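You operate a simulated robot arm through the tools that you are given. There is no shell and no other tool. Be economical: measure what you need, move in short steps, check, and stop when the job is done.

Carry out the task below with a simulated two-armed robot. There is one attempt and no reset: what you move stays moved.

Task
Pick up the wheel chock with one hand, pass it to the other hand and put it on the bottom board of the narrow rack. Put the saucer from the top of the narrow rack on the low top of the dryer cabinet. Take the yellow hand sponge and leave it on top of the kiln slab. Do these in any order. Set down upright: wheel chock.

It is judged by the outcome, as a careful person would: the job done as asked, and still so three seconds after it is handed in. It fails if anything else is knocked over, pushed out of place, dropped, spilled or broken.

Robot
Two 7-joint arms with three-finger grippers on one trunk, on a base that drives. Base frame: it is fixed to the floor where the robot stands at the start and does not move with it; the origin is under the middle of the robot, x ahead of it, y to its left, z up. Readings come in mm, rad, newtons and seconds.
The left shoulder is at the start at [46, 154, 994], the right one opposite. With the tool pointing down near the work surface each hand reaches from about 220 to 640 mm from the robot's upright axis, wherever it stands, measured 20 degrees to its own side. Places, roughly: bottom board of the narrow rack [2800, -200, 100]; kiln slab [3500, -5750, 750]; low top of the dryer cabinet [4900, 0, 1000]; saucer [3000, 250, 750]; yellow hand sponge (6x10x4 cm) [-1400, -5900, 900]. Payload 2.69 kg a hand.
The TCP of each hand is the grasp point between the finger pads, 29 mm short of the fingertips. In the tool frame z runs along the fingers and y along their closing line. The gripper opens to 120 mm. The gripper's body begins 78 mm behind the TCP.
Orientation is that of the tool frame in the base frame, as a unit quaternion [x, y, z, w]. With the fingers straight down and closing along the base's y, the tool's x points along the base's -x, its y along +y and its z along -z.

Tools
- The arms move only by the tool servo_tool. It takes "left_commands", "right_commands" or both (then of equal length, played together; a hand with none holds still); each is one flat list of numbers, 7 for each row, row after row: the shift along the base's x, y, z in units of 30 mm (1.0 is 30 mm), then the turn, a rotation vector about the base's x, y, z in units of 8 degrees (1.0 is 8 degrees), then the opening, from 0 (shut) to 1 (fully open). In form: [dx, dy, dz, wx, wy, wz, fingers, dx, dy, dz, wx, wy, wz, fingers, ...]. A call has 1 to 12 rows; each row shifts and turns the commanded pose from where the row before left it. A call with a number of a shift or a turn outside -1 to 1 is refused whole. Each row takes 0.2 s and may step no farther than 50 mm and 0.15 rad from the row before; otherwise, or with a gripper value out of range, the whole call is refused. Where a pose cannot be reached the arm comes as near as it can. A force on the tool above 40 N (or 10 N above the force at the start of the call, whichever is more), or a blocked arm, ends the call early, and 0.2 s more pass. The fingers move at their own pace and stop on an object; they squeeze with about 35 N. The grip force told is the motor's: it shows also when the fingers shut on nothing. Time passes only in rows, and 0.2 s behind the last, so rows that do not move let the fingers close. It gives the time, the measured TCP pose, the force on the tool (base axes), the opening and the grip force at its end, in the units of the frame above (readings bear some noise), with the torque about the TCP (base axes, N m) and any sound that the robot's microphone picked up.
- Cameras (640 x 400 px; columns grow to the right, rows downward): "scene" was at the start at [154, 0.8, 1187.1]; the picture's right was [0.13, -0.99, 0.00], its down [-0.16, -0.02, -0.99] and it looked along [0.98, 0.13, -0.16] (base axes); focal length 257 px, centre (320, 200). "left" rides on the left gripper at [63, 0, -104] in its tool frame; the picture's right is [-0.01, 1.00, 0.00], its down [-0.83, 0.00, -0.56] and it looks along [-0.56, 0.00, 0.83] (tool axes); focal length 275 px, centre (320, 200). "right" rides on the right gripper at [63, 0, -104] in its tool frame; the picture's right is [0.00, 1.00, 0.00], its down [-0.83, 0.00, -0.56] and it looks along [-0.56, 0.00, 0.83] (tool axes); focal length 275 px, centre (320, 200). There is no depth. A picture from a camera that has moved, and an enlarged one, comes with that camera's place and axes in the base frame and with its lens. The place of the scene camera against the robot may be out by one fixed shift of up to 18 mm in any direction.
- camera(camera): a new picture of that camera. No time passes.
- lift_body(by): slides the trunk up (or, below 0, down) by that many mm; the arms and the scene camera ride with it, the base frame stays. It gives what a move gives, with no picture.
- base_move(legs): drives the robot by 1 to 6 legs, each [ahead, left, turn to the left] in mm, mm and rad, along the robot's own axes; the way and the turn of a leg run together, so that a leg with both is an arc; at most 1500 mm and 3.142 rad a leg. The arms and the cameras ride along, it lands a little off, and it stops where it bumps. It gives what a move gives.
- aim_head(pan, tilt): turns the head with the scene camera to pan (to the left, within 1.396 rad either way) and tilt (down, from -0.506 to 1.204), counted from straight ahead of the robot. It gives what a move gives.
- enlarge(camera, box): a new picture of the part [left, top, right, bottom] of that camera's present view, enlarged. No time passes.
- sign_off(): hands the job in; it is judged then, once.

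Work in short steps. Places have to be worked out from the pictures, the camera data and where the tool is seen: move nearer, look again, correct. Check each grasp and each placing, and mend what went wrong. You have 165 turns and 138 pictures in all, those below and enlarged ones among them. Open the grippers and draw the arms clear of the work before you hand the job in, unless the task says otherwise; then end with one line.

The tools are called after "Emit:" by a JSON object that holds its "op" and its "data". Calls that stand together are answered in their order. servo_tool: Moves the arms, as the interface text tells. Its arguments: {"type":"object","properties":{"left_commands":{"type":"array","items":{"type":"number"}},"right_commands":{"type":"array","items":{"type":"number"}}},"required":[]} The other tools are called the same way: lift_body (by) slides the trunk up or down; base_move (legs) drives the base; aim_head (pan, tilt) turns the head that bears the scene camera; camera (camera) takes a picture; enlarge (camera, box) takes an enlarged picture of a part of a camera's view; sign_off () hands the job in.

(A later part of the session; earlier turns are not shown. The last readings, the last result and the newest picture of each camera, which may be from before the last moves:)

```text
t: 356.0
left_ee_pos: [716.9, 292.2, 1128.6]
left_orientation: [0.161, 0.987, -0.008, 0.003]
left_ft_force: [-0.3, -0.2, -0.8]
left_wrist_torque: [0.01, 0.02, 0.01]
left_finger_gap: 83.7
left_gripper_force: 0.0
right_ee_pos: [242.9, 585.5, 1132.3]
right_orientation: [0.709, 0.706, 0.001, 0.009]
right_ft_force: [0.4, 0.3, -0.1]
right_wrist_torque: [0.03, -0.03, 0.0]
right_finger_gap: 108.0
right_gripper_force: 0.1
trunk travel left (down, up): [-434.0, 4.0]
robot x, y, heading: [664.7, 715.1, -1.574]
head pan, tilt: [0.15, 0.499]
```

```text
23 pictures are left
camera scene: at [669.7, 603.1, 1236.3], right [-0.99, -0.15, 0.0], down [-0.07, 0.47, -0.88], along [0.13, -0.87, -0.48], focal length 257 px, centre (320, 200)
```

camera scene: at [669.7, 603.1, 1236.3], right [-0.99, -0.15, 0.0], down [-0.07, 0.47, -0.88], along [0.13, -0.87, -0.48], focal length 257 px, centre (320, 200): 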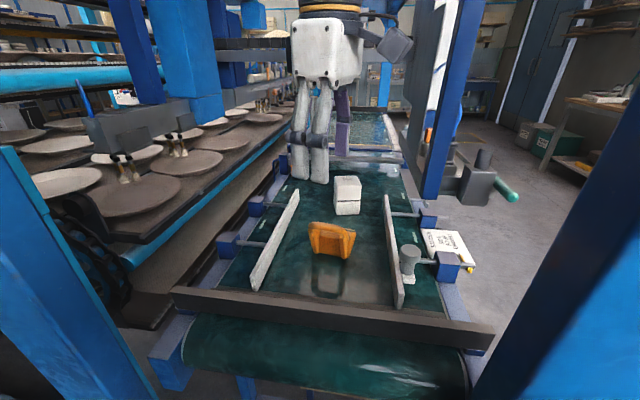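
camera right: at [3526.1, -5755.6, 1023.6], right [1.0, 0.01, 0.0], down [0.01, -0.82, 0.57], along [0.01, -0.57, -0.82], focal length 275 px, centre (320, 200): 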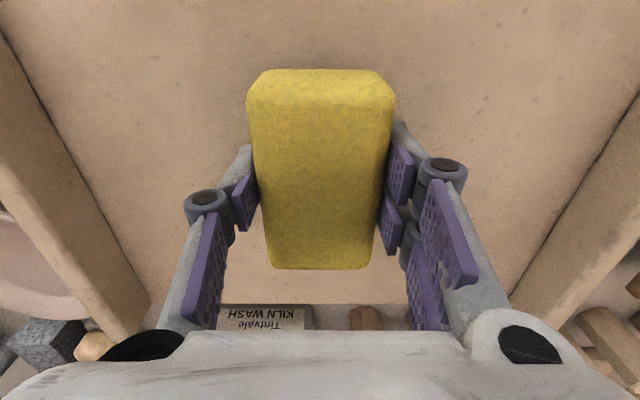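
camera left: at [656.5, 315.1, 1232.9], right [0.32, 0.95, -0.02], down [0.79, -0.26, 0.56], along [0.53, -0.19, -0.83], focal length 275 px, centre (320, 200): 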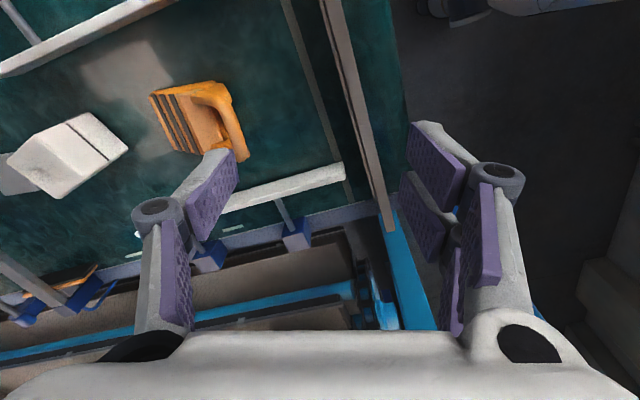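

Two views agree now: bar centre ≈(712, 200, 950), direction ≈−13°. I move above it, correct yaw by 5°, descend to z≈1025 and look.

Emit:
{"op": "servo_tool", "data": {"left_commands": [-0.04, -0.77, -0.8, 0, 0, 0.15, 0.6, -0.04, -0.77, -0.8, 0, 0, 0.15, 0.6, -0.04, -0.77, -0.9, 0, 0, 0.15, 0.6, -0.04, -0.76, -0.9, 0, 0, 0.15, 0.6]}}

Emit:
{"op": "camera", "data": {"camera": "left"}}

Emit:
{"op": "enlarge", "data": {"camera": "scene", "box": [250, 130, 420, 280]}}

```text
t: 357.0
left_ee_pos: [711.8, 200.7, 1024.2]
left_orientation: [0.121, 0.993, -0.007, 0.003]
left_ft_force: [0.6, -0.8, -0.9]
left_wrist_torque: [0.03, -0.01, 0.03]
left_finger_gap: 72.0
left_gripper_force: 0.1
right_ee_pos: [243.3, 585.2, 1132.1]
right_orientation: [0.708, 0.706, 0.002, 0.009]
right_ft_force: [-0.6, -0.3, -0.3]
right_wrist_torque: [0.01, 0.01, 0.0]
right_finger_gap: 108.1
right_gripper_force: 0.1
trunk travel left (down, up): [-434.0, 4.0]
robot x, y, heading: [663.7, 710.2, -1.573]
head pan, tilt: [0.15, 0.499]
```

```text
22 pictures are left
camera left: at [648.9, 218.0, 1128.5], right [0.24, 0.97, -0.01], down [0.8, -0.19, 0.56], along [0.54, -0.15, -0.83], focal length 275 px, centre (320, 200)
```

left: 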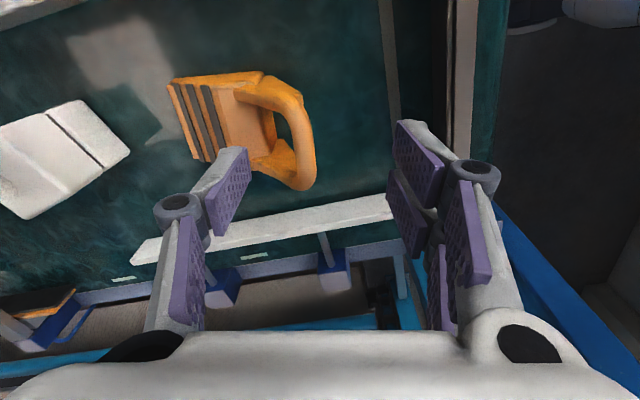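

```text
2.67 times, centred on (335, 205) of scene
camera zoom: at [669.8, 602.5, 1236.2], right [-0.99, -0.15, 0.0], down [-0.07, 0.47, -0.88], along [0.13, -0.87, -0.48], focal length 686 px, centre (280, 187)
```

zoom: 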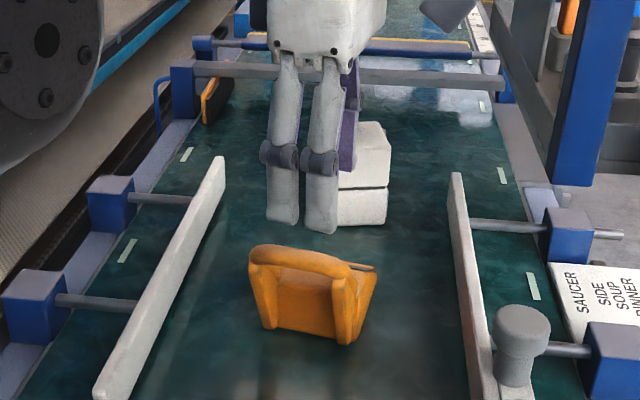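

Bar centre refined to (708, 188, 951), both cameras agreeing. I descend to TCP z≈962 and close.

Emit:
{"op": "servo_tool", "data": {"left_commands": [-0.13, -0.41, -0.6, 0, 0, 0.5, 0.6, 0, 0, -0.8, 0, 0, 0, 0.6, 0, 0, -0.65, 0, 0, 0, 0.6]}}

Emit:
{"op": "camera", "data": {"camera": "left"}}

```text
t: 357.8
left_ee_pos: [707.2, 184.4, 967.8]
left_orientation: [0.086, 0.996, -0.008, 0.004]
left_ft_force: [0.3, 0.3, -0.6]
left_wrist_torque: [0.06, -0.01, -0.01]
left_finger_gap: 72.0
left_gripper_force: 0.0
left hand out of reach, approached as far as the arm can: row 1, 2, 3
right_ee_pos: [243.8, 587.4, 1132.4]
right_orientation: [0.709, 0.706, 0.002, 0.009]
right_ft_force: [0.5, 0.3, 0.1]
right_wrist_torque: [0.0, 0.02, 0.01]
right_finger_gap: 108.1
right_gripper_force: 0.0
trunk travel left (down, up): [-434.0, 4.0]
robot x, y, heading: [665.2, 711.9, -1.567]
head pan, tilt: [0.15, 0.499]
```

```text
20 pictures are left
camera left: at [643.9, 198.6, 1069.9], right [0.17, 0.98, -0.01], down [0.82, -0.14, 0.56], along [0.55, -0.11, -0.83], focal length 275 px, centre (320, 200)
```

left: 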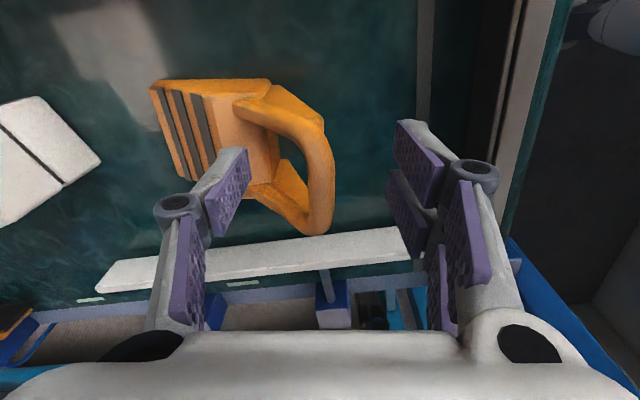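

The bar looks a bit lower than estimated. I descend another 24 mm gently and look.

Emit:
{"op": "servo_tool", "data": {"left_commands": [0, 0.05, -0.4, 0, 0, 0, 0.5, 0, 0, -0.4, 0, 0, 0, 0.5]}}

Emit:
{"op": "camera", "data": {"camera": "left"}}

```text
t: 358.4
left_ee_pos: [705.1, 181.6, 944.5]
left_orientation: [0.085, 0.996, -0.007, 0.003]
left_ft_force: [0.0, 0.0, -0.3]
left_wrist_torque: [-0.03, -0.01, -0.01]
left_finger_gap: 60.3
left_gripper_force: 0.1
left hand out of reach, approached as far as the arm can: row 1
right_ee_pos: [243.1, 585.9, 1132.4]
right_orientation: [0.708, 0.706, 0.0, 0.011]
right_ft_force: [1.3, -0.2, 0.1]
right_wrist_torque: [0.04, 0.01, -0.03]
right_finger_gap: 108.1
right_gripper_force: 0.1
trunk travel left (down, up): [-434.0, 4.0]
robot x, y, heading: [663.0, 714.4, -1.578]
head pan, tilt: [0.15, 0.499]
```

```text
19 pictures are left
camera left: at [641.5, 195.2, 1048.0], right [0.17, 0.98, -0.01], down [0.81, -0.14, 0.56], along [0.55, -0.11, -0.83], focal length 275 px, centre (320, 200)
```

left: 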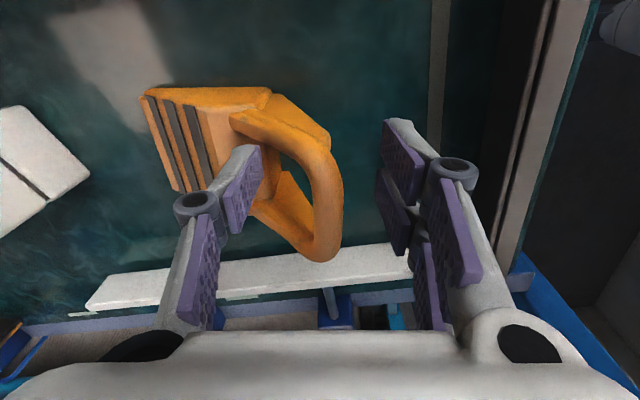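

Parallax gives bar z≈913. I descend 20 mm more, shifting +8 mm in x, then close gently.

Emit:
{"op": "servo_tool", "data": {"left_commands": [0.27, 0.1, -0.35, 0, 0, 0, 0.45, 0, 0, -0.35, 0, 0, 0, 0.45, 0, 0, 0, 0, 0, 0, 0.3, 0, 0, 0, 0, 0, 0, 0.15, 0, 0, 0, 0, 0, 0, 0, 0, 0, 0, 0, 0, 0, 0]}}

Emit:
{"op": "camera", "data": {"camera": "left"}}

```text
t: 359.8
left_ee_pos: [710.1, 177.2, 925.1]
left_orientation: [0.084, 0.996, -0.006, 0.004]
left_ft_force: [3.2, 2.3, 0.4]
left_wrist_torque: [-0.02, -0.06, 0.28]
left_finger_gap: 14.0
left_gripper_force: 35.2
left hand out of reach, approached as far as the arm can: row 1
right_ee_pos: [244.1, 586.3, 1133.0]
right_orientation: [0.708, 0.706, 0.0, 0.009]
right_ft_force: [-0.1, 0.5, 0.3]
right_wrist_torque: [-0.01, -0.03, -0.01]
right_finger_gap: 107.9
right_gripper_force: 0.0
trunk travel left (down, up): [-434.0, 4.0]
robot x, y, heading: [664.2, 716.2, -1.569]
head pan, tilt: [0.15, 0.499]
```

```text
18 pictures are left
camera left: at [647.7, 190.6, 1028.2], right [0.17, 0.98, -0.01], down [0.81, -0.14, 0.56], along [0.55, -0.11, -0.83], focal length 275 px, centre (320, 200)
```

left: 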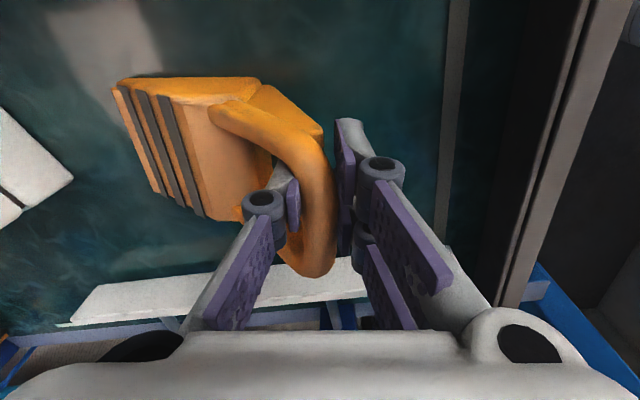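

The bar is gripped (14 mm, 35 N). I lift straight up ~110 mm.

Emit:
{"op": "servo_tool", "data": {"left_commands": [0, 0, 0.4, 0, 0, 0, 0, 0, 0, 0.8, 0, 0, 0, 0, 0, 0, 0.8, 0, 0, 0, 0, 0, 0.3, 0.8, 0, 0, 0, 0, 0, 0.5, 0.8, 0, 0, 0, 0, 0, 0.8, 0.3, 0, 0, 0, 0, 0, 0.9, 0, 0, 0, 0, 0, 0, 0.9, 0, 0, 0, 0, 0]}}

Emit:
{"op": "camera", "data": {"camera": "left"}}

```text
t: 361.6
left_ee_pos: [713.0, 288.8, 1035.3]
left_orientation: [0.084, 0.997, -0.003, 0.0]
left_ft_force: [1.1, 0.5, -3.8]
left_wrist_torque: [0.29, 0.03, -0.01]
left_finger_gap: 13.7
left_gripper_force: 35.2
left hand out of reach, approached as far as the arm can: row 3
right_ee_pos: [244.5, 585.8, 1131.8]
right_orientation: [0.708, 0.706, 0.003, 0.007]
right_ft_force: [0.1, 0.4, -0.6]
right_wrist_torque: [0.02, -0.01, 0.01]
right_finger_gap: 108.2
right_gripper_force: 0.1
trunk travel left (down, up): [-434.0, 4.0]
robot x, y, heading: [663.0, 715.6, -1.572]
head pan, tilt: [0.15, 0.499]
```

```text
17 pictures are left
camera left: at [651.1, 302.3, 1139.8], right [0.17, 0.99, -0.01], down [0.82, -0.14, 0.56], along [0.55, -0.1, -0.83], focal length 275 px, centre (320, 200)
```

left: 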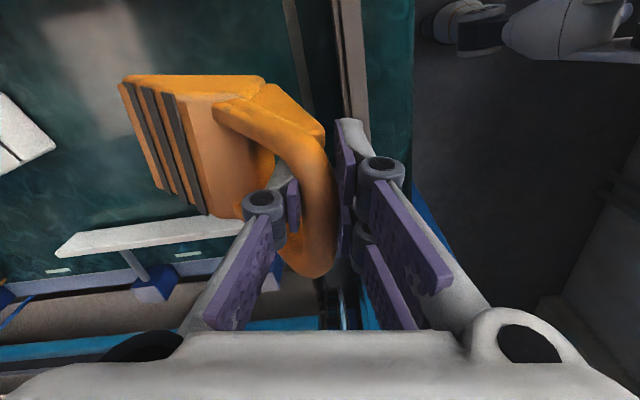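

Chock held (~0.39 kg). I back out to y≈900, pull the hand in, and check whether a shorter way exists along the wall toward +x.

Emit:
{"op": "base_move", "data": {"legs": [[-200, 0, 0]]}}

Emit:
{"op": "servo_tool", "data": {"left_commands": [0.5, 0.8, 0, 0, 0, 0, 0, 0.5, 0.8, 0, 0, 0, 0, 0, 0.5, 0.8, 0, 0, 0, 0, 0, 0.5, 0.8, 0, 0, 0, 0, 0, 0.5, 0.8, 0, 0, 0, 0, 0]}}

Emit:
{"op": "aim_head", "data": {"pan": 1.39, "tilt": 0.3}}

Emit:
{"op": "camera", "data": {"camera": "scene"}}

```text
t: 363.2
left_ee_pos: [712.3, 491.7, 1038.6]
left_orientation: [0.085, 0.996, -0.006, 0.003]
left_ft_force: [0.2, -0.5, -3.9]
left_wrist_torque: [0.28, 0.08, 0.01]
left_finger_gap: 13.8
left_gripper_force: 35.1
right_ee_pos: [243.7, 788.1, 1133.1]
right_orientation: [0.708, 0.706, 0.002, 0.008]
right_ft_force: [-0.1, -0.4, -0.1]
right_wrist_torque: [-0.03, 0.0, -0.02]
right_finger_gap: 107.9
right_gripper_force: 0.0
trunk travel left (down, up): [-434.0, 4.0]
robot x, y, heading: [663.0, 915.3, -1.574]
head pan, tilt: [0.15, 0.499]
```

```text
t: 364.4
left_ee_pos: [787.8, 611.9, 1038.5]
left_orientation: [0.086, 0.996, -0.009, 0.003]
left_ft_force: [-0.1, -0.4, -4.2]
left_wrist_torque: [0.29, 0.04, -0.01]
left_finger_gap: 14.3
left_gripper_force: 35.2
right_ee_pos: [246.1, 790.4, 1134.4]
right_orientation: [0.708, 0.706, 0.0, 0.009]
right_ft_force: [-0.5, 0.1, -0.3]
right_wrist_torque: [-0.01, 0.01, 0.01]
right_finger_gap: 108.0
right_gripper_force: 0.0
trunk travel left (down, up): [-434.0, 4.0]
robot x, y, heading: [663.8, 912.5, -1.573]
head pan, tilt: [0.15, 0.499]
```

```text
t: 365.9
left_ee_pos: [788.1, 610.1, 1039.7]
left_orientation: [0.085, 0.996, -0.006, 0.003]
left_ft_force: [0.0, -0.2, -3.7]
left_wrist_torque: [0.29, 0.03, 0.02]
left_finger_gap: 14.0
left_gripper_force: 34.9
right_ee_pos: [243.3, 788.4, 1132.4]
right_orientation: [0.708, 0.706, 0.001, 0.009]
right_ft_force: [-0.7, -0.1, -0.2]
right_wrist_torque: [0.04, 0.04, -0.01]
right_finger_gap: 107.9
right_gripper_force: 0.0
trunk travel left (down, up): [-434.0, 4.0]
robot x, y, heading: [664.3, 916.4, -1.567]
head pan, tilt: [1.389, 0.3]
```

```text
16 pictures are left
camera scene: at [748.1, 878.6, 1254.8], right [-0.18, -0.98, 0.0], down [-0.29, 0.05, -0.96], along [0.94, -0.17, -0.3], focal length 257 px, centre (320, 200)
```

scene: 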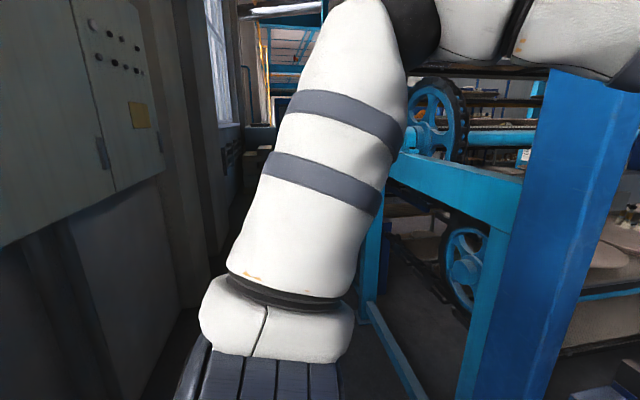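

The wall passage is about 1 m wide and clear. Facing −y keeps me narrow, so I sidestep along +x at y≈1000 in stages.

Emit:
{"op": "base_move", "data": {"legs": [[-85, 0, 0], [0, 800, 0]]}}

Emit:
{"op": "base_move", "data": {"legs": [[0, 800, 0]]}}

Emit:
{"op": "camera", "data": {"camera": "scene"}}

```text
t: 373.1
left_ee_pos: [1581.2, 689.7, 1040.5]
left_orientation: [0.091, 0.996, -0.006, 0.003]
left_ft_force: [0.6, 0.1, -3.2]
left_wrist_torque: [0.22, 0.04, -0.01]
left_finger_gap: 14.0
left_gripper_force: 34.6
right_ee_pos: [1040.4, 873.0, 1133.5]
right_orientation: [0.713, 0.701, 0.001, 0.009]
right_ft_force: [-0.3, -0.6, 0.6]
right_wrist_torque: [-0.01, 0.0, -0.04]
right_finger_gap: 108.1
right_gripper_force: 0.1
trunk travel left (down, up): [-434.0, 4.0]
robot x, y, heading: [1464.2, 992.4, -1.58]
head pan, tilt: [1.389, 0.3]
```

```text
t: 379.6
left_ee_pos: [2377.9, 680.0, 1038.8]
left_orientation: [0.089, 0.996, -0.006, 0.003]
left_ft_force: [0.5, 0.0, -4.1]
left_wrist_torque: [0.25, 0.03, 0.03]
left_finger_gap: 14.4
left_gripper_force: 35.1
right_ee_pos: [1834.4, 864.0, 1133.9]
right_orientation: [0.711, 0.703, 0.002, 0.009]
right_ft_force: [0.9, -0.5, 0.8]
right_wrist_torque: [-0.03, -0.01, 0.04]
right_finger_gap: 107.7
right_gripper_force: 0.1
trunk travel left (down, up): [-434.0, 4.0]
robot x, y, heading: [2257.5, 985.2, -1.579]
head pan, tilt: [1.389, 0.3]
```

```text
15 pictures are left
camera scene: at [2340.5, 948.4, 1254.8], right [-0.19, -0.98, 0.0], down [-0.29, 0.06, -0.96], along [0.94, -0.18, -0.3], focal length 257 px, centre (320, 200)
```

scene: 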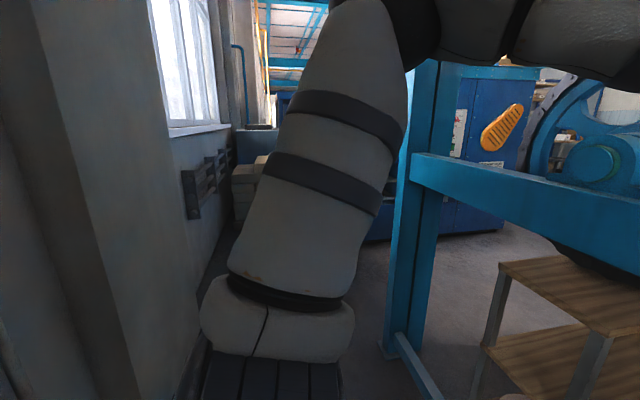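

The way is clear on to the corridor in front of the rack. I continue to x≈3990, then drive −y into the corridor, and do the handover there.

Emit:
{"op": "base_move", "data": {"legs": [[0, 900, 0.005], [0, 830, 0], [1150, 0, 0]]}}

```text
t: 398.6
left_ee_pos: [4112.4, -459.6, 1039.0]
left_orientation: [0.09, 0.996, -0.006, 0.003]
left_ft_force: [1.1, -0.2, -4.4]
left_wrist_torque: [0.15, -0.01, 0.02]
left_finger_gap: 13.8
left_gripper_force: 34.9
right_ee_pos: [3570.9, -276.8, 1132.8]
right_orientation: [0.712, 0.702, 0.002, 0.009]
right_ft_force: [0.1, -0.3, 0.6]
right_wrist_torque: [0.01, -0.02, -0.04]
right_finger_gap: 108.2
right_gripper_force: 0.2
trunk travel left (down, up): [-434.0, 4.0]
robot x, y, heading: [3989.7, -152.9, -1.582]
head pan, tilt: [1.389, 0.3]
```

Now the handover. I extend the left hand with the chock to about ahead 470 mm and yaw it +30°, while rotating the right tool: yaw +20° then pitch 60° so it will come in from behind the back face, 30° below horizontal.

Emit:
{"op": "servo_tool", "data": {"left_commands": [-0.68, -0.89, 0, 0, 0, 0.625, 0, -0.68, -0.89, 0, 0, 0, 0.625, 0, -0.68, -0.89, 0, 0, 0, 0.625, 0, -0.68, -0.89, 0, 0, 0, 0.625, 0, -0.68, -0.89, 0, 0, 0, 0.625, 0, -0.68, -0.89, 0, 0, 0, 0.625, 0]}}

Emit:
{"op": "servo_tool", "data": {"right_commands": [0.3, 0, 0, 0, 0, 0.9, 1, 0.3, 0, 0, 0, 0, 0.9, 1, 0.3, 0, 0, 0, 0, 0.7, 1, 0.4, -0.2, 0, -0.94, -0.34, 0, 1, 0.4, -0.2, 0, -0.94, -0.34, 0, 1, 0.4, -0.2, 0, -0.94, -0.34, 0, 1, 0.4, -0.2, 0, -0.94, -0.34, 0, 1, 0.4, -0.2, 0, -0.94, -0.34, 0, 1, 0.4, -0.2, 0, -0.94, -0.34, 0, 1, 0.4, -0.2, 0, -0.94, -0.34, 0, 1, 0.4, -0.2, 0, -0.47, -0.17, 0, 1]}}

```text
t: 400.1
left_ee_pos: [3990.4, -618.9, 1037.1]
left_orientation: [-0.17, 0.985, -0.004, 0.005]
left_ft_force: [-0.3, -0.6, -3.7]
left_wrist_torque: [0.12, 0.08, -0.01]
left_finger_gap: 14.0
left_gripper_force: 34.7
right_ee_pos: [3569.8, -277.7, 1132.7]
right_orientation: [0.713, 0.701, 0.002, 0.009]
right_ft_force: [0.4, 0.2, 0.7]
right_wrist_torque: [0.0, 0.01, 0.0]
right_finger_gap: 108.0
right_gripper_force: 0.0
trunk travel left (down, up): [-434.0, 4.0]
robot x, y, heading: [3992.0, -156.2, -1.583]
head pan, tilt: [1.389, 0.3]
```

```text
t: 402.4
left_ee_pos: [3991.2, -619.4, 1038.6]
left_orientation: [-0.17, 0.985, -0.005, 0.005]
left_ft_force: [0.1, 0.3, -4.6]
left_wrist_torque: [0.09, 0.11, 0.0]
left_finger_gap: 14.3
left_gripper_force: 34.8
right_ee_pos: [3678.3, -333.6, 1124.7]
right_orientation: [0.497, 0.705, -0.282, 0.42]
right_ft_force: [0.2, -0.3, 0.2]
right_wrist_torque: [0.04, -0.04, -0.01]
right_finger_gap: 120.0
right_gripper_force: 0.1
right hand out of reach, approached as far as the arm can: row 4, 11
trunk travel left (down, up): [-434.0, 4.0]
robot x, y, heading: [3993.9, -157.5, -1.582]
head pan, tilt: [1.389, 0.3]
```

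Both orientations reached. I bring the right hand to a pre-grasp about 140 mm behind the chock's back face, then look through the right camera.

Emit:
{"op": "servo_tool", "data": {"right_commands": [0.98, -0.59, -0.24, 0, 0, 0, 1, 0.98, -0.59, -0.24, 0, 0, 0, 1, 0.98, -0.59, -0.24, 0, 0, 0, 1, 0.98, -0.59, -0.24, 0, 0, 0, 1, 0.98, -0.59, -0.24, 0, 0, 0, 1, 0.98, -0.59, -0.24, 0, 0, 0, 1, 0.98, -0.59, -0.24, 0, 0, 0, 1, 0.98, -0.59, -0.24, 0, 0, 0, 1, 0.98, -0.59, -0.24, 0, 0, 0, 1, 0.98, -0.59, -0.24, 0, 0, 0, 1]}}

Emit:
{"op": "camera", "data": {"camera": "right"}}

```text
t: 404.6
left_ee_pos: [3991.3, -619.9, 1038.7]
left_orientation: [-0.17, 0.985, -0.006, 0.005]
left_ft_force: [0.5, -0.5, -3.6]
left_wrist_torque: [0.09, 0.09, 0.02]
left_finger_gap: 13.9
left_gripper_force: 35.2
right_ee_pos: [3691.8, -374.7, 1133.0]
right_orientation: [0.498, 0.705, -0.282, 0.418]
right_ft_force: [-0.5, 0.5, 0.2]
right_wrist_torque: [-0.03, 0.0, -0.01]
right_finger_gap: 119.9
right_gripper_force: 0.1
right hand out of reach, approached as far as the arm can: row 1, 2, 3, 4, 5, 6, 7, 8, 9, 10
trunk travel left (down, up): [-434.0, 4.0]
robot x, y, heading: [3991.7, -154.4, -1.584]
head pan, tilt: [1.389, 0.3]
```

```text
14 pictures are left
camera right: at [3649.1, -261.0, 1129.2], right [0.94, 0.35, 0.02], down [-0.04, 0.07, 1.0], along [0.35, -0.93, 0.08], focal length 275 px, centre (320, 200)
```

right: 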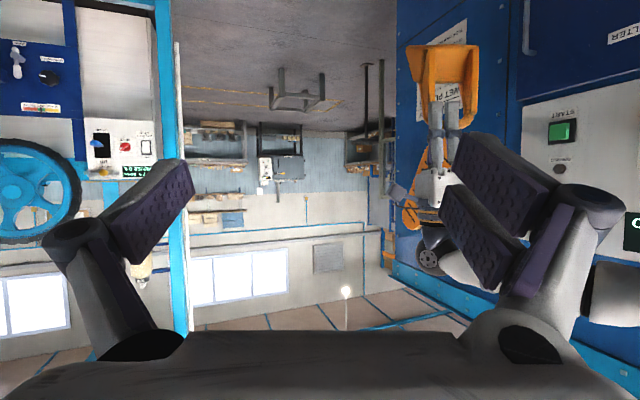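

The right arm is too folded there. I move the chock farther out and left (ahead ~520, left ~130) with 25° more yaw, and swing the right hand outward with matching yaw.

Emit:
{"op": "servo_tool", "data": {"left_commands": [0.87, -0.37, 0, 0, 0, 0.62, 0, 0.87, -0.37, 0, 0, 0, 0.62, 0, 0.87, -0.37, 0, 0, 0, 0.62, 0, 0.87, -0.37, 0, 0, 0, 0.62, 0, 0.87, -0.37, 0, 0, 0, 0.62, 0, 0, 0, 0, 0, 0, 0, 0], "right_commands": [0.7, -0.95, -0.2, 0, 0, 0.52, 1, 0.7, -0.95, -0.2, 0, 0, 0.52, 1, 0.7, -0.95, -0.2, 0, 0, 0.52, 1, 0.7, -0.95, -0.2, 0, 0, 0.52, 1, 0.7, -0.95, -0.2, 0, 0, 0.52, 1, 0.7, -0.95, -0.2, 0, 0, 0.52, 1]}}

```text
t: 406.1
left_ee_pos: [4120.5, -676.2, 1037.4]
left_orientation: [-0.378, 0.926, -0.003, 0.006]
left_ft_force: [0.8, -0.3, -4.0]
left_wrist_torque: [0.09, 0.13, 0.0]
left_finger_gap: 13.9
left_gripper_force: 34.6
right_ee_pos: [3792.2, -528.2, 1083.4]
right_orientation: [0.333, 0.796, -0.185, 0.471]
right_ft_force: [-0.5, 0.2, 0.0]
right_wrist_torque: [-0.01, -0.02, 0.01]
right_finger_gap: 119.6
right_gripper_force: 0.0
right hand out of reach, approached as far as the arm can: row 1, 2
trunk travel left (down, up): [-434.0, 4.0]
robot x, y, heading: [3992.7, -154.7, -1.582]
head pan, tilt: [1.389, 0.3]
```

Works well. I move the right hand to the pre-grasp, 80 mm short along its axis, and look.

Emit:
{"op": "servo_tool", "data": {"right_commands": [1, -0.31, -0.2, 0, 0, 0, 1, 1, -0.31, -0.2, 0, 0, 0, 1, 1, -0.31, -0.2, 0, 0, 0, 1, 1, -0.31, -0.2, 0, 0, 0, 1, 1, -0.31, -0.2, 0, 0, 0, 1, 1, -0.31, -0.2, 0, 0, 0, 1, 1, -0.31, -0.2, 0, 0, 0, 1, 1, -0.31, -0.2, 0, 0, 0, 1, 1, -0.31, -0.2, 0, 0, 0, 1, 1, -0.31, -0.2, 0, 0, 0, 1]}}

Emit:
{"op": "camera", "data": {"camera": "right"}}

```text
t: 408.2
left_ee_pos: [4120.4, -677.0, 1037.2]
left_orientation: [-0.378, 0.926, -0.004, 0.006]
left_ft_force: [0.2, 0.1, -4.2]
left_wrist_torque: [0.07, 0.13, 0.0]
left_finger_gap: 14.2
left_gripper_force: 34.9
right_ee_pos: [4073.2, -637.8, 1004.0]
right_orientation: [0.334, 0.796, -0.185, 0.47]
right_ft_force: [-0.4, 0.2, -0.9]
right_wrist_torque: [0.01, -0.01, 0.01]
right_finger_gap: 119.9
right_gripper_force: 0.0
right hand out of reach, approached as far as the arm can: row 2, 3, 4, 5
trunk travel left (down, up): [-434.0, 4.0]
robot x, y, heading: [3992.0, -154.3, -1.581]
head pan, tilt: [1.389, 0.3]
```

```text
13 pictures are left
camera right: at [3986.9, -552.3, 1001.4], right [0.7, 0.71, 0.02], down [-0.06, 0.04, 1.0], along [0.71, -0.7, 0.08], focal length 275 px, centre (320, 200)
```

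right: 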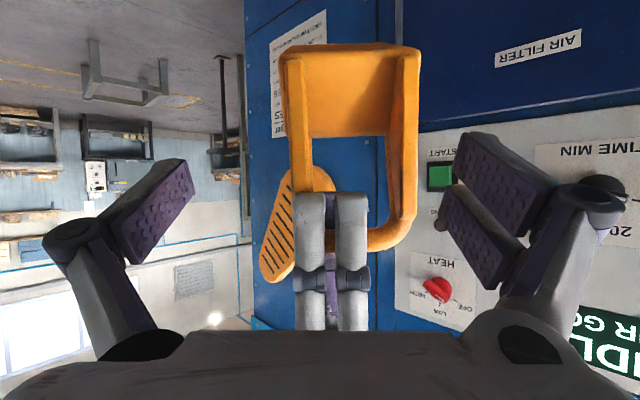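

Excellent view: chock body spans z≈917–974, width 86 mm, centre 20 mm to the right of my axis. I shift the right hand to line up, then advance 84 mm along its axis.

Emit:
{"op": "servo_tool", "data": {"right_commands": [0.46, 0.45, -0.47, 0, 0, 0, 1, 0, 0, 0, 0, 0, 0, 1]}}

Emit:
{"op": "servo_tool", "data": {"right_commands": [0.44, -0.425, -0.345, 0, 0, 0, 1, 0.44, -0.425, -0.345, 0, 0, 0, 1, 0.44, -0.425, -0.345, 0, 0, 0, 1, 0.44, -0.425, -0.345, 0, 0, 0, 1]}}

Emit:
{"op": "camera", "data": {"camera": "right"}}

```text
t: 408.9
left_ee_pos: [4120.6, -676.3, 1037.4]
left_orientation: [-0.378, 0.926, -0.004, 0.006]
left_ft_force: [0.5, -0.2, -3.3]
left_wrist_torque: [0.05, 0.14, -0.01]
left_finger_gap: 13.9
left_gripper_force: 34.5
right_ee_pos: [4086.6, -623.1, 991.3]
right_orientation: [0.333, 0.797, -0.185, 0.469]
right_ft_force: [0.6, -0.8, 0.4]
right_wrist_torque: [-0.01, 0.01, -0.01]
right_finger_gap: 120.0
right_gripper_force: 0.0
trunk travel left (down, up): [-434.0, 4.0]
robot x, y, heading: [3995.9, -153.3, -1.588]
head pan, tilt: [1.389, 0.3]
```

```text
t: 409.9
left_ee_pos: [4121.2, -676.0, 1036.4]
left_orientation: [-0.377, 0.926, -0.003, 0.006]
left_ft_force: [0.0, 0.8, -3.8]
left_wrist_torque: [0.05, 0.15, -0.03]
left_finger_gap: 13.8
left_gripper_force: 35.2
right_ee_pos: [4138.9, -676.4, 949.8]
right_orientation: [0.335, 0.794, -0.186, 0.471]
right_ft_force: [-0.4, 0.2, -0.3]
right_wrist_torque: [-0.01, -0.02, -0.02]
right_finger_gap: 120.1
right_gripper_force: 0.1
trunk travel left (down, up): [-434.0, 4.0]
robot x, y, heading: [3992.8, -153.9, -1.58]
head pan, tilt: [1.389, 0.3]
```

```text
12 pictures are left
camera right: at [4053.5, -591.0, 947.2], right [0.7, 0.71, 0.02], down [-0.07, 0.05, 1.0], along [0.71, -0.7, 0.08], focal length 275 px, centre (320, 200)
```

right: 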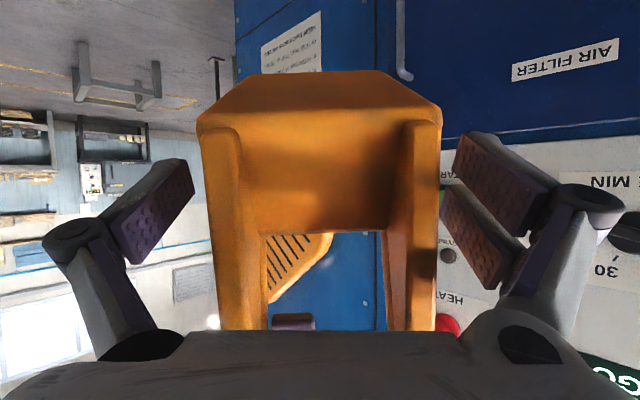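

The chock is centred between the right fingers. I close the right hand, the left still holding.

Emit:
{"op": "servo_tool", "data": {"right_commands": [0, 0, 0, 0, 0, 0, 0.8, 0, 0, 0, 0, 0, 0, 0.7, 0, 0, 0, 0, 0, 0, 0.5, 0, 0, 0, 0, 0, 0, 0.2, 0, 0, 0, 0, 0, 0, 0]}}

```text
t: 411.1
left_ee_pos: [4120.6, -675.2, 1036.3]
left_orientation: [-0.378, 0.926, -0.004, 0.007]
left_ft_force: [-2.0, -9.7, -12.0]
left_wrist_torque: [0.01, -0.05, -0.04]
left_finger_gap: 14.1
left_gripper_force: 34.9
right_ee_pos: [4138.9, -675.9, 950.2]
right_orientation: [0.334, 0.795, -0.185, 0.471]
right_ft_force: [2.1, 10.6, 8.3]
right_wrist_torque: [-0.89, 0.51, -0.14]
right_finger_gap: 90.8
right_gripper_force: 35.4
trunk travel left (down, up): [-434.0, 4.0]
robot x, y, heading: [3990.3, -157.3, -1.585]
head pan, tilt: [1.389, 0.3]
```

Right grips the body (90.8 mm, 35 N). I open the left and raise it away.

Emit:
{"op": "servo_tool", "data": {"left_commands": [0, 0, 0, 0, 0, 0, 0.25, 0, 0, 0, 0, 0, 0, 0.4, 0, 0, 0.4, 0, 0, 0, 0.4, 0, 0, 0.9, 0, 0, 0, 0.4, 0, 0, 0.9, 0, 0, 0, 0.4, 0.3, 0.3, 0.9, 0, 0, 0, 0.4, 0.8, 0.3, 0.5, 0, 0, 0, 0.4, 0.9, 0.3, 0, 0, 0, -0.5, 0.4, 0.9, 0.3, 0, 0, 0, -0.9, 0.4]}}

Emit:
{"op": "camera", "data": {"camera": "right"}}

```text
t: 413.1
left_ee_pos: [4210.1, -623.9, 1135.7]
left_orientation: [-0.285, 0.959, -0.005, 0.005]
left_ft_force: [0.8, 0.0, -0.4]
left_wrist_torque: [0.0, 0.03, 0.0]
left_finger_gap: 48.1
left_gripper_force: 0.0
left hand out of reach, approached as far as the arm can: row 4, 5, 6
right_ee_pos: [4141.0, -675.7, 950.0]
right_orientation: [0.334, 0.795, -0.185, 0.47]
right_ft_force: [0.5, -0.1, -0.2]
right_wrist_torque: [0.03, 0.07, -0.03]
right_finger_gap: 90.5
right_gripper_force: 34.8
trunk travel left (down, up): [-434.0, 4.0]
robot x, y, heading: [3990.7, -152.3, -1.587]
head pan, tilt: [1.389, 0.3]
```

```text
11 pictures are left
camera right: at [4053.5, -590.1, 946.7], right [0.7, 0.71, 0.02], down [-0.07, 0.04, 1.0], along [0.71, -0.7, 0.08], focal length 275 px, centre (320, 200)
```

right: 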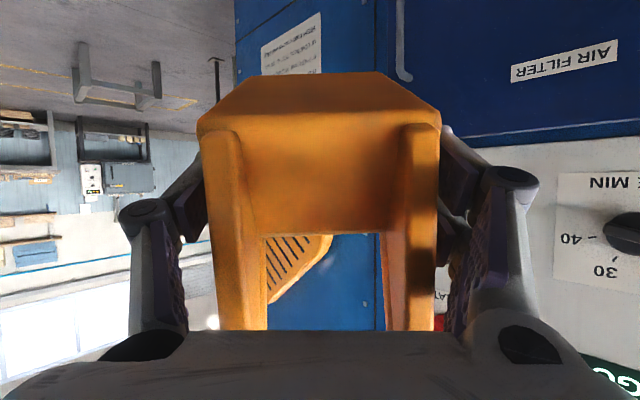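

The chock is in the right hand. I now turn the right tool −45° to point straight ahead while shifting it right, and draw the left hand back and outward.

Emit:
{"op": "servo_tool", "data": {"left_commands": [0.67, 0.5, 0, 0, 0, -0.4, 0.4, 0.67, 0.93, 0, 0, 0, -0.4, 0.4, 0.67, 0.93, 0, 0, 0, -0.4, 0.4, 0.67, 0.93, 0, 0, 0, -0.4, 0.4, 0.67, 0.93, 0, 0, 0, -0.4, 0.4, 0.67, 0.93, 0, 0, 0, -0.4, 0.4, 0.67, 0.93, 0, 0, 0, -0.4, 0.4, 0.67, 0.93, 0, 0, 0, -0.4, 0.4, 0.67, 0.93, 0, 0, 0, -0.4, 0.4], "right_commands": [0, 0, 0.5, 0, 0, 0, 0, -0.93, 0, 0, 0, 0, -0.7, 0, -0.93, 0, 0, 0, 0, -0.7, 0, -0.93, 0, 0, 0, 0, -0.7, 0, -0.93, 0, 0, 0, 0, -0.7, 0, -0.93, 0, 0, 0, 0, -0.7, 0, -0.93, 0, 0, 0, 0, -0.7, 0, -0.93, 0, 0, 0, 0, -0.7, 0, -0.93, 0, 0, 0, 0, -0.7, 0]}}

```text
t: 415.1
left_ee_pos: [4391.2, -387.3, 1136.4]
left_orientation: [-0.038, 0.999, -0.008, 0.004]
left_ft_force: [-0.4, 0.1, -0.1]
left_wrist_torque: [-0.05, 0.04, 0.02]
left_finger_gap: 47.8
left_gripper_force: 0.1
right_ee_pos: [3848.8, -712.0, 1012.5]
right_orientation: [0.612, 0.611, -0.347, 0.364]
right_ft_force: [0.1, 0.3, -3.8]
right_wrist_torque: [0.06, 0.0, 0.03]
right_finger_gap: 90.6
right_gripper_force: 35.1
right hand out of reach, approached as far as the arm can: row 4, 5, 6, 7, 8, 9
trunk travel left (down, up): [-434.0, 4.0]
robot x, y, heading: [3995.0, -154.3, -1.582]
head pan, tilt: [1.389, 0.3]
```

Weight −3.8 N reads right; tool points straight ahead. I turn to face the rack (−x) and lower the trunk 400 mm here in open space.

Emit:
{"op": "base_move", "data": {"legs": [[0, 0, -1.56]]}}

Emit:
{"op": "lift_body", "data": {"by": -420}}

Emit:
{"op": "aim_head", "data": {"pan": 0.0, "tilt": 0.35}}

Emit:
{"op": "camera", "data": {"camera": "scene"}}

```text
t: 419.2
left_ee_pos: [3765.9, -557.1, 1137.3]
left_orientation: [0.675, 0.738, -0.007, -0.001]
left_ft_force: [-0.2, -0.3, 0.0]
left_wrist_torque: [-0.02, -0.01, 0.02]
left_finger_gap: 47.8
left_gripper_force: 0.0
right_ee_pos: [3434.2, -19.5, 1013.3]
right_orientation: [0.864, 0.007, -0.503, 0.017]
right_ft_force: [-0.7, 0.1, -4.4]
right_wrist_torque: [0.03, -0.07, -0.02]
right_finger_gap: 90.4
right_gripper_force: 34.8
trunk travel left (down, up): [-434.0, 4.0]
robot x, y, heading: [3994.0, -154.7, -3.14]
head pan, tilt: [1.389, 0.3]
```

```text
refused: -420 is not a number from -400 to 400
```

```text
t: 420.8
left_ee_pos: [3766.8, -557.8, 1136.3]
left_orientation: [0.674, 0.739, -0.008, -0.001]
left_ft_force: [0.1, 0.6, -0.7]
left_wrist_torque: [0.0, -0.03, -0.01]
left_finger_gap: 48.2
left_gripper_force: 0.1
right_ee_pos: [3435.2, -18.0, 1012.2]
right_orientation: [0.865, 0.005, -0.501, 0.018]
right_ft_force: [-0.5, -0.2, -4.1]
right_wrist_torque: [0.0, -0.05, 0.0]
right_finger_gap: 90.2
right_gripper_force: 35.0
trunk travel left (down, up): [-434.0, 4.0]
robot x, y, heading: [3994.3, -156.6, -3.139]
head pan, tilt: [0.0, 0.351]
```

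```text
10 pictures are left
camera scene: at [3884.1, -179.5, 1250.7], right [-0.14, 0.99, 0.0], down [0.33, 0.05, -0.94], along [-0.93, -0.13, -0.34], focal length 257 px, centre (320, 200)
```

scene: 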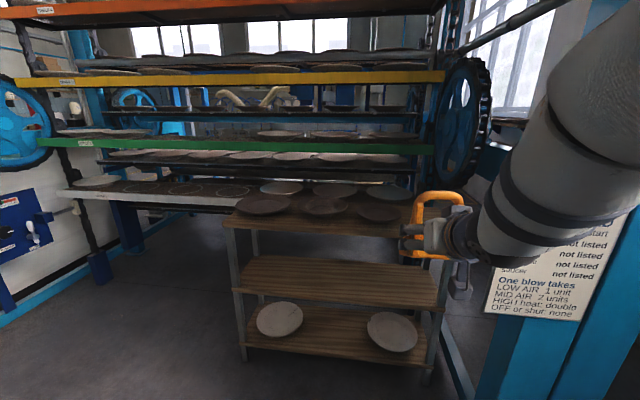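

The bottom board (z≈97) has free space between plates at y −430…−70; I'll aim for y≈−250. I lower the trunk 400 mm, then the right hand 360 mm, here in open space.

Emit:
{"op": "lift_body", "data": {"by": -400}}

Emit:
{"op": "servo_tool", "data": {"right_commands": [0, 0, -1, 0, 0, 0, 0, 0, 0, -1, 0, 0, 0, 0, 0, 0, -1, 0, 0, 0, 0, 0, 0, -1, 0, 0, 0, 0, 0, 0, -1, 0, 0, 0, 0, 0, 0, -1, 0, 0, 0, 0, 0, 0, -1, 0, 0, 0, 0, 0, 0, -1, 0, 0, 0, 0, 0, 0, -1, 0, 0, 0, 0, 0, 0, -1, 0, 0, 0, 0, 0, 0, -1, 0, 0, 0, 0, 0, 0, -1, 0, 0, 0, 0]}}

```text
t: 424.6
left_ee_pos: [3766.6, -558.6, 737.1]
left_orientation: [0.673, 0.74, -0.007, 0.0]
left_ft_force: [-0.4, -0.6, -0.1]
left_wrist_torque: [0.01, -0.05, -0.01]
left_finger_gap: 48.2
left_gripper_force: 0.0
right_ee_pos: [3449.6, -18.3, 316.6]
right_orientation: [0.972, 0.002, -0.236, 0.02]
right_ft_force: [0.4, -0.3, -4.0]
right_wrist_torque: [0.01, -0.02, 0.02]
right_finger_gap: 90.0
right_gripper_force: 34.4
trunk travel left (down, up): [-34.0, 404.0]
robot x, y, heading: [3993.4, -158.3, -3.135]
head pan, tilt: [0.0, 0.351]
```

```text
t: 426.4
left_ee_pos: [3766.9, -557.0, 737.3]
left_orientation: [0.674, 0.738, -0.008, -0.002]
left_ft_force: [0.8, 0.6, 0.4]
left_wrist_torque: [0.02, -0.01, 0.0]
left_finger_gap: 47.9
left_gripper_force: 0.1
right_ee_pos: [3428.1, 0.8, 91.5]
right_orientation: [0.97, 0.005, -0.241, 0.021]
right_ft_force: [7.0, -1.3, 17.6]
right_wrist_torque: [0.0, -0.58, -0.14]
right_finger_gap: 90.2
right_gripper_force: 34.7
right hand out of reach, approached as far as the arm can: row 1, 2, 3, 4, 6
trunk travel left (down, up): [-34.0, 404.0]
robot x, y, heading: [3994.6, -157.7, -3.135]
head pan, tilt: [0.0, 0.351]
stopped in row 8 (right hand): the force on the tool passed its limit at 50 N (the readings are from after the stop); the commanded pose is now the measured one
```

The hand pitched during the lowering and the chock touched the floor. I raise at once and check the grip.

Emit:
{"op": "servo_tool", "data": {"right_commands": [0, 0, 0.5, 0, 0, 0, 0, 0, 0, 1, 0, 0, 0, 0, 0, 0, 1, 0, 0, 0, 0, 0, 0, 1, 0, 0, 0, 0, 0, 0, 1, 0, 0, 0, 0]}}

Emit:
{"op": "camera", "data": {"camera": "right"}}

```text
t: 427.6
left_ee_pos: [3765.6, -556.2, 737.1]
left_orientation: [0.674, 0.739, -0.007, 0.0]
left_ft_force: [0.3, -0.1, 0.3]
left_wrist_torque: [0.01, 0.01, 0.01]
left_finger_gap: 47.9
left_gripper_force: 0.1
right_ee_pos: [3428.3, -2.2, 225.1]
right_orientation: [0.971, 0.006, -0.239, 0.021]
right_ft_force: [0.7, -0.4, -4.2]
right_wrist_torque: [0.01, -0.03, -0.01]
right_finger_gap: 90.0
right_gripper_force: 35.5
trunk travel left (down, up): [-34.0, 404.0]
robot x, y, heading: [3990.1, -155.3, -3.135]
head pan, tilt: [0.0, 0.351]
```

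```text
9 pictures are left
camera right: at [3533.0, 2.9, 288.6], right [0.03, -1.0, 0.04], down [-0.48, 0.02, 0.88], along [-0.88, -0.04, -0.48], focal length 275 px, centre (320, 200)
```

right: 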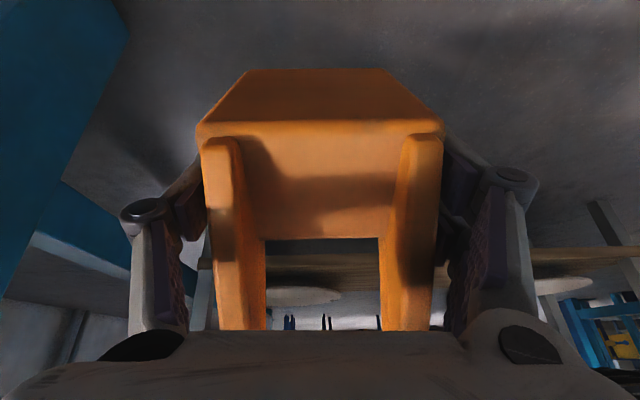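

Grip unchanged. I pitch the tool back up 33° so the chock is level again.

Emit:
{"op": "servo_tool", "data": {"right_commands": [0, 0, 0, 0, 0.83, 0, 0, 0, 0, 0, 0, 0.83, 0, 0, 0, 0, 0, 0, 0.83, 0, 0, 0, 0, 0, 0, 0.83, 0, 0, 0, 0, 0, 0, 0.83, 0, 0, 0, 0, 0, 0, 0, 0, 0]}}

```text
t: 429.0
left_ee_pos: [3765.1, -557.4, 737.5]
left_orientation: [0.675, 0.738, -0.008, -0.001]
left_ft_force: [0.4, 0.4, 0.3]
left_wrist_torque: [-0.01, -0.04, 0.0]
left_finger_gap: 47.9
left_gripper_force: 0.0
right_ee_pos: [3353.5, 90.7, 275.8]
right_orientation: [0.911, 0.016, -0.411, 0.034]
right_ft_force: [-0.4, 0.1, -4.2]
right_wrist_torque: [0.0, -0.03, -0.01]
right_finger_gap: 90.3
right_gripper_force: 34.9
right hand out of reach, approached as far as the arm can: row 1, 2, 3, 4, 5
trunk travel left (down, up): [-34.0, 404.0]
robot x, y, heading: [3991.2, -156.7, -3.138]
head pan, tilt: [0.0, 0.351]
```

The wrist needs a longer reach for that pitch. I lower the trunk the last 34 mm and extend the target farther ahead.

Emit:
{"op": "lift_body", "data": {"by": -33}}

Emit:
{"op": "servo_tool", "data": {"right_commands": [-0.9, 0.5, 0.3, 0, 0, 0, 0, -0.9, 0.5, 0, 0, 0, 0, 0, -0.9, 0.5, 0, 0, 0, 0, 0, -0.9, 0.5, 0, 0, 0, 0, 0, 0, 0, 0, 0, 0, 0, 0]}}

```text
t: 429.8
left_ee_pos: [3765.3, -557.3, 703.2]
left_orientation: [0.674, 0.739, -0.007, -0.001]
left_ft_force: [-1.1, 0.0, 0.6]
left_wrist_torque: [-0.02, 0.01, 0.02]
left_finger_gap: 48.0
left_gripper_force: 0.1
right_ee_pos: [3352.4, 93.2, 244.6]
right_orientation: [0.913, 0.015, -0.406, 0.037]
right_ft_force: [-0.1, -0.3, -3.5]
right_wrist_torque: [0.01, -0.05, -0.01]
right_finger_gap: 89.9
right_gripper_force: 35.0
trunk travel left (down, up): [-1.0, 437.0]
robot x, y, heading: [3996.7, -155.7, -3.136]
head pan, tilt: [0.0, 0.351]
```

```text
t: 431.2
left_ee_pos: [3768.1, -560.3, 702.2]
left_orientation: [0.672, 0.741, -0.006, -0.002]
left_ft_force: [0.9, 0.4, -0.1]
left_wrist_torque: [0.06, -0.03, 0.03]
left_finger_gap: 48.1
left_gripper_force: 0.0
right_ee_pos: [3246.8, 118.8, 245.1]
right_orientation: [0.914, 0.027, -0.402, 0.055]
right_ft_force: [-0.5, -0.1, -4.0]
right_wrist_torque: [0.01, -0.06, 0.0]
right_finger_gap: 90.1
right_gripper_force: 35.9
trunk travel left (down, up): [-1.0, 437.0]
robot x, y, heading: [3990.3, -158.4, -3.129]
head pan, tilt: [0.0, 0.351]
stopped in row 5 (right hand): the arm was blocked; the commanded pose is now the measured one
```

Reach is now ~740 mm ahead with 42° pitch; possibly the arm brushed the post side. I move the hand left, away from the post, and pitch up 12° more.

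Emit:
{"op": "servo_tool", "data": {"right_commands": [0, -0.6, 0, 0, 0, 0, 0, 0, -0.6, 0, 0, 0, 0, 0, 0, -0.6, 0, 0, 0.4, 0, 0, 0, -0.6, 0, 0, 0.4, 0, 0, 0, 0, 0, 0, 0.4, 0, 0, 0, 0, 0, 0, 0.3, 0, 0, 0, 0, 0, 0, 0, 0, 0]}}

```text
t: 432.8
left_ee_pos: [3769.0, -559.4, 703.3]
left_orientation: [0.672, 0.74, -0.007, -0.001]
left_ft_force: [0.0, -0.6, 0.0]
left_wrist_torque: [-0.01, -0.01, -0.02]
left_finger_gap: 48.3
left_gripper_force: 0.1
right_ee_pos: [3253.3, 58.5, 236.4]
right_orientation: [0.889, 0.028, -0.454, 0.047]
right_ft_force: [-0.2, 0.0, -4.5]
right_wrist_torque: [0.0, -0.06, -0.02]
right_finger_gap: 89.9
right_gripper_force: 35.2
right hand out of reach, approached as far as the arm can: row 5, 6
trunk travel left (down, up): [-1.0, 437.0]
robot x, y, heading: [3993.5, -156.7, -3.137]
head pan, tilt: [0.0, 0.351]
```

Pitch is now ~35.6°, only 6° more needed. I test lowering to z≈150 while pitching up the rest, still in free space.

Emit:
{"op": "servo_tool", "data": {"right_commands": [0, 0, -0.6, 0, 0.2, 0, 0, 0, 0, -0.6, 0, 0.2, 0, 0, 0, 0, -0.6, 0, 0.2, 0, 0, 0, 0, -0.6, 0, 0.2, 0, 0, 0, 0, 0, 0, 0, 0, 0]}}

```text
t: 434.0
left_ee_pos: [3769.1, -560.0, 703.0]
left_orientation: [0.673, 0.74, -0.007, -0.001]
left_ft_force: [-0.4, -0.2, 1.2]
left_wrist_torque: [-0.01, 0.01, 0.05]
left_finger_gap: 47.6
left_gripper_force: 0.0
right_ee_pos: [3246.3, 49.5, 173.1]
right_orientation: [0.853, 0.034, -0.519, 0.05]
right_ft_force: [0.0, 0.0, -4.7]
right_wrist_torque: [0.01, -0.07, 0.01]
right_finger_gap: 90.4
right_gripper_force: 35.8
right hand out of reach, approached as far as the arm can: row 1
trunk travel left (down, up): [-1.0, 437.0]
robot x, y, heading: [3991.1, -159.0, -3.132]
head pan, tilt: [0.0, 0.351]
```

Pitch is now ~27°, z=173: good. I trim roll/pitch slightly, then drive: left 300 mm, then look before inserting.

Emit:
{"op": "servo_tool", "data": {"right_commands": [0, 0, 0, 0.36, -0.2, 0, 0, 0, 0, 0, 0, 0, 0, 0]}}

Emit:
{"op": "base_move", "data": {"legs": [[0, 300, 0], [60, 0, 0]]}}

Emit:
{"op": "camera", "data": {"camera": "scene"}}

```text
t: 434.6
left_ee_pos: [3768.7, -560.6, 704.5]
left_orientation: [0.672, 0.74, -0.007, -0.001]
left_ft_force: [0.3, 1.2, -0.4]
left_wrist_torque: [0.0, -0.01, 0.0]
left_finger_gap: 47.7
left_gripper_force: 0.1
right_ee_pos: [3245.3, 50.7, 173.8]
right_orientation: [0.861, 0.047, -0.506, 0.031]
right_ft_force: [0.5, -0.1, -3.6]
right_wrist_torque: [-0.02, -0.09, -0.02]
right_finger_gap: 90.1
right_gripper_force: 35.1
trunk travel left (down, up): [-1.0, 437.0]
robot x, y, heading: [3992.9, -159.2, -3.135]
head pan, tilt: [0.0, 0.351]
```

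```text
t: 438.0
left_ee_pos: [3713.0, -863.1, 703.2]
left_orientation: [0.671, 0.742, -0.008, -0.001]
left_ft_force: [0.0, 0.0, 0.1]
left_wrist_torque: [-0.02, 0.0, -0.03]
left_finger_gap: 47.9
left_gripper_force: 0.0
right_ee_pos: [3188.8, -254.8, 174.0]
right_orientation: [0.861, 0.049, -0.506, 0.033]
right_ft_force: [0.8, 0.0, -4.2]
right_wrist_torque: [0.03, -0.09, 0.01]
right_finger_gap: 90.0
right_gripper_force: 34.9
trunk travel left (down, up): [-1.0, 437.0]
robot x, y, heading: [3933.9, -457.5, -3.132]
head pan, tilt: [0.0, 0.351]
```

```text
8 pictures are left
camera scene: at [3651.2, -473.9, 791.2], right [-0.01, 1.0, 0.0], down [0.34, 0.0, -0.94], along [-0.94, -0.01, -0.34], focal length 257 px, centre (320, 200)
```

scene: 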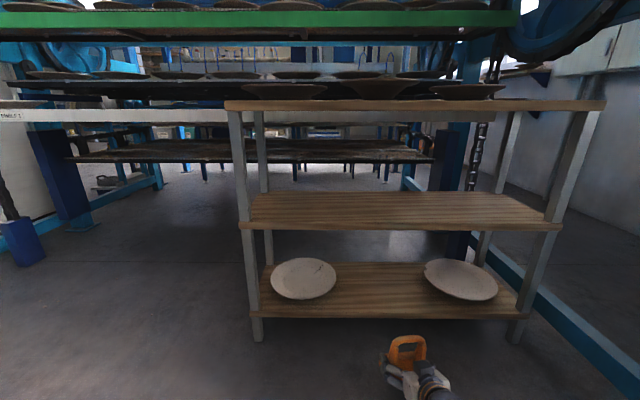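

I enlarge the bottom board to fix its height.

Emit:
{"op": "enlarge", "data": {"camera": "scene", "box": [230, 240, 450, 400]}}

```text
2.50 times, centred on (340, 320) of scene
camera zoom: at [3651.2, -473.9, 791.2], right [-0.01, 1.0, 0.0], down [0.34, 0.0, -0.94], along [-0.94, -0.01, -0.34], focal length 644 px, centre (270, -100)
```

zoom: 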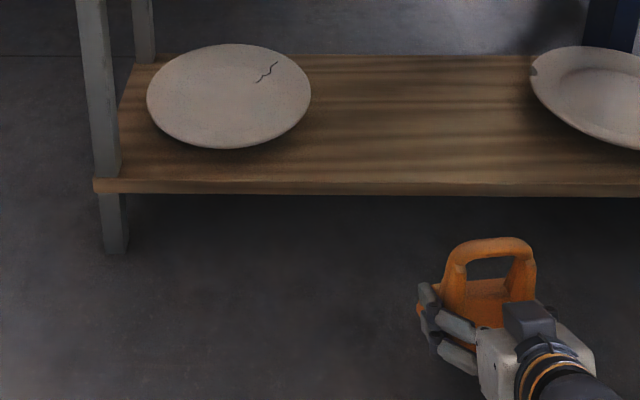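

Board top is ≈128, so I need more clearance: I raise the hand 35 mm first and check the pose holds.

Emit:
{"op": "servo_tool", "data": {"right_commands": [0, 0, 0.4, 0, 0, 0, 0, 0, 0, 0.4, 0, 0, 0, 0, 0, 0, 0.4, 0, 0, 0, 0, 0, 0, 0, 0, 0, 0, 0]}}

```text
t: 439.0
left_ee_pos: [3713.2, -862.5, 703.0]
left_orientation: [0.671, 0.742, -0.007, -0.001]
left_ft_force: [0.3, 0.7, 0.2]
left_wrist_torque: [-0.02, -0.01, -0.02]
left_finger_gap: 48.0
left_gripper_force: 0.1
right_ee_pos: [3185.3, -248.5, 208.0]
right_orientation: [0.861, 0.05, -0.505, 0.037]
right_ft_force: [0.4, -0.2, -4.0]
right_wrist_torque: [0.01, -0.02, 0.01]
right_finger_gap: 89.6
right_gripper_force: 35.0
right hand out of reach, approached as far as the arm can: row 2
trunk travel left (down, up): [-1.0, 437.0]
robot x, y, heading: [3937.1, -458.3, -3.128]
head pan, tilt: [0.0, 0.351]
```

Pose holds (z=208, pitch 29°). I drive ahead 200 mm and take a look before the final 90 mm.

Emit:
{"op": "base_move", "data": {"legs": [[200, 0, 0]]}}

Emit:
{"op": "camera", "data": {"camera": "scene"}}

```text
t: 440.4
left_ee_pos: [3558.8, -864.7, 703.4]
left_orientation: [0.672, 0.74, -0.007, -0.002]
left_ft_force: [0.6, 0.3, 0.5]
left_wrist_torque: [-0.03, 0.01, 0.01]
left_finger_gap: 48.2
left_gripper_force: 0.1
right_ee_pos: [3033.8, -251.8, 205.4]
right_orientation: [0.862, 0.05, -0.504, 0.038]
right_ft_force: [0.0, 0.4, -4.5]
right_wrist_torque: [-0.02, -0.03, 0.02]
right_finger_gap: 92.6
right_gripper_force: 35.2
trunk travel left (down, up): [-1.0, 437.0]
robot x, y, heading: [3785.4, -457.5, -3.133]
head pan, tilt: [0.0, 0.351]
stopped in leg 1: the force on the tool passed its limit at 80 N (the readings are from after the stop); the commanded pose is now the measured one
```

```text
6 pictures are left
camera scene: at [3498.2, -475.0, 791.1], right [-0.01, 1.0, 0.0], down [0.34, 0.0, -0.94], along [-0.94, -0.01, -0.34], focal length 257 px, centre (320, 200)
```

scene: 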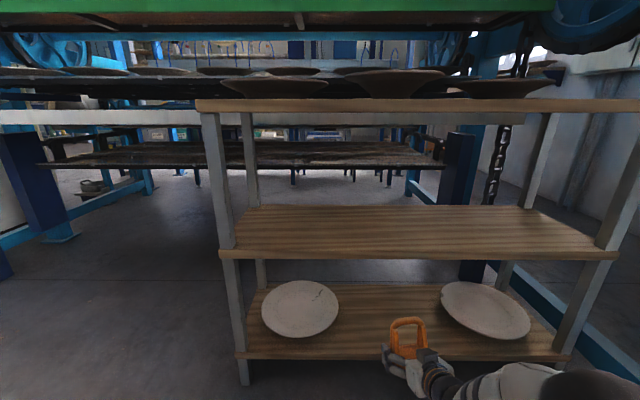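

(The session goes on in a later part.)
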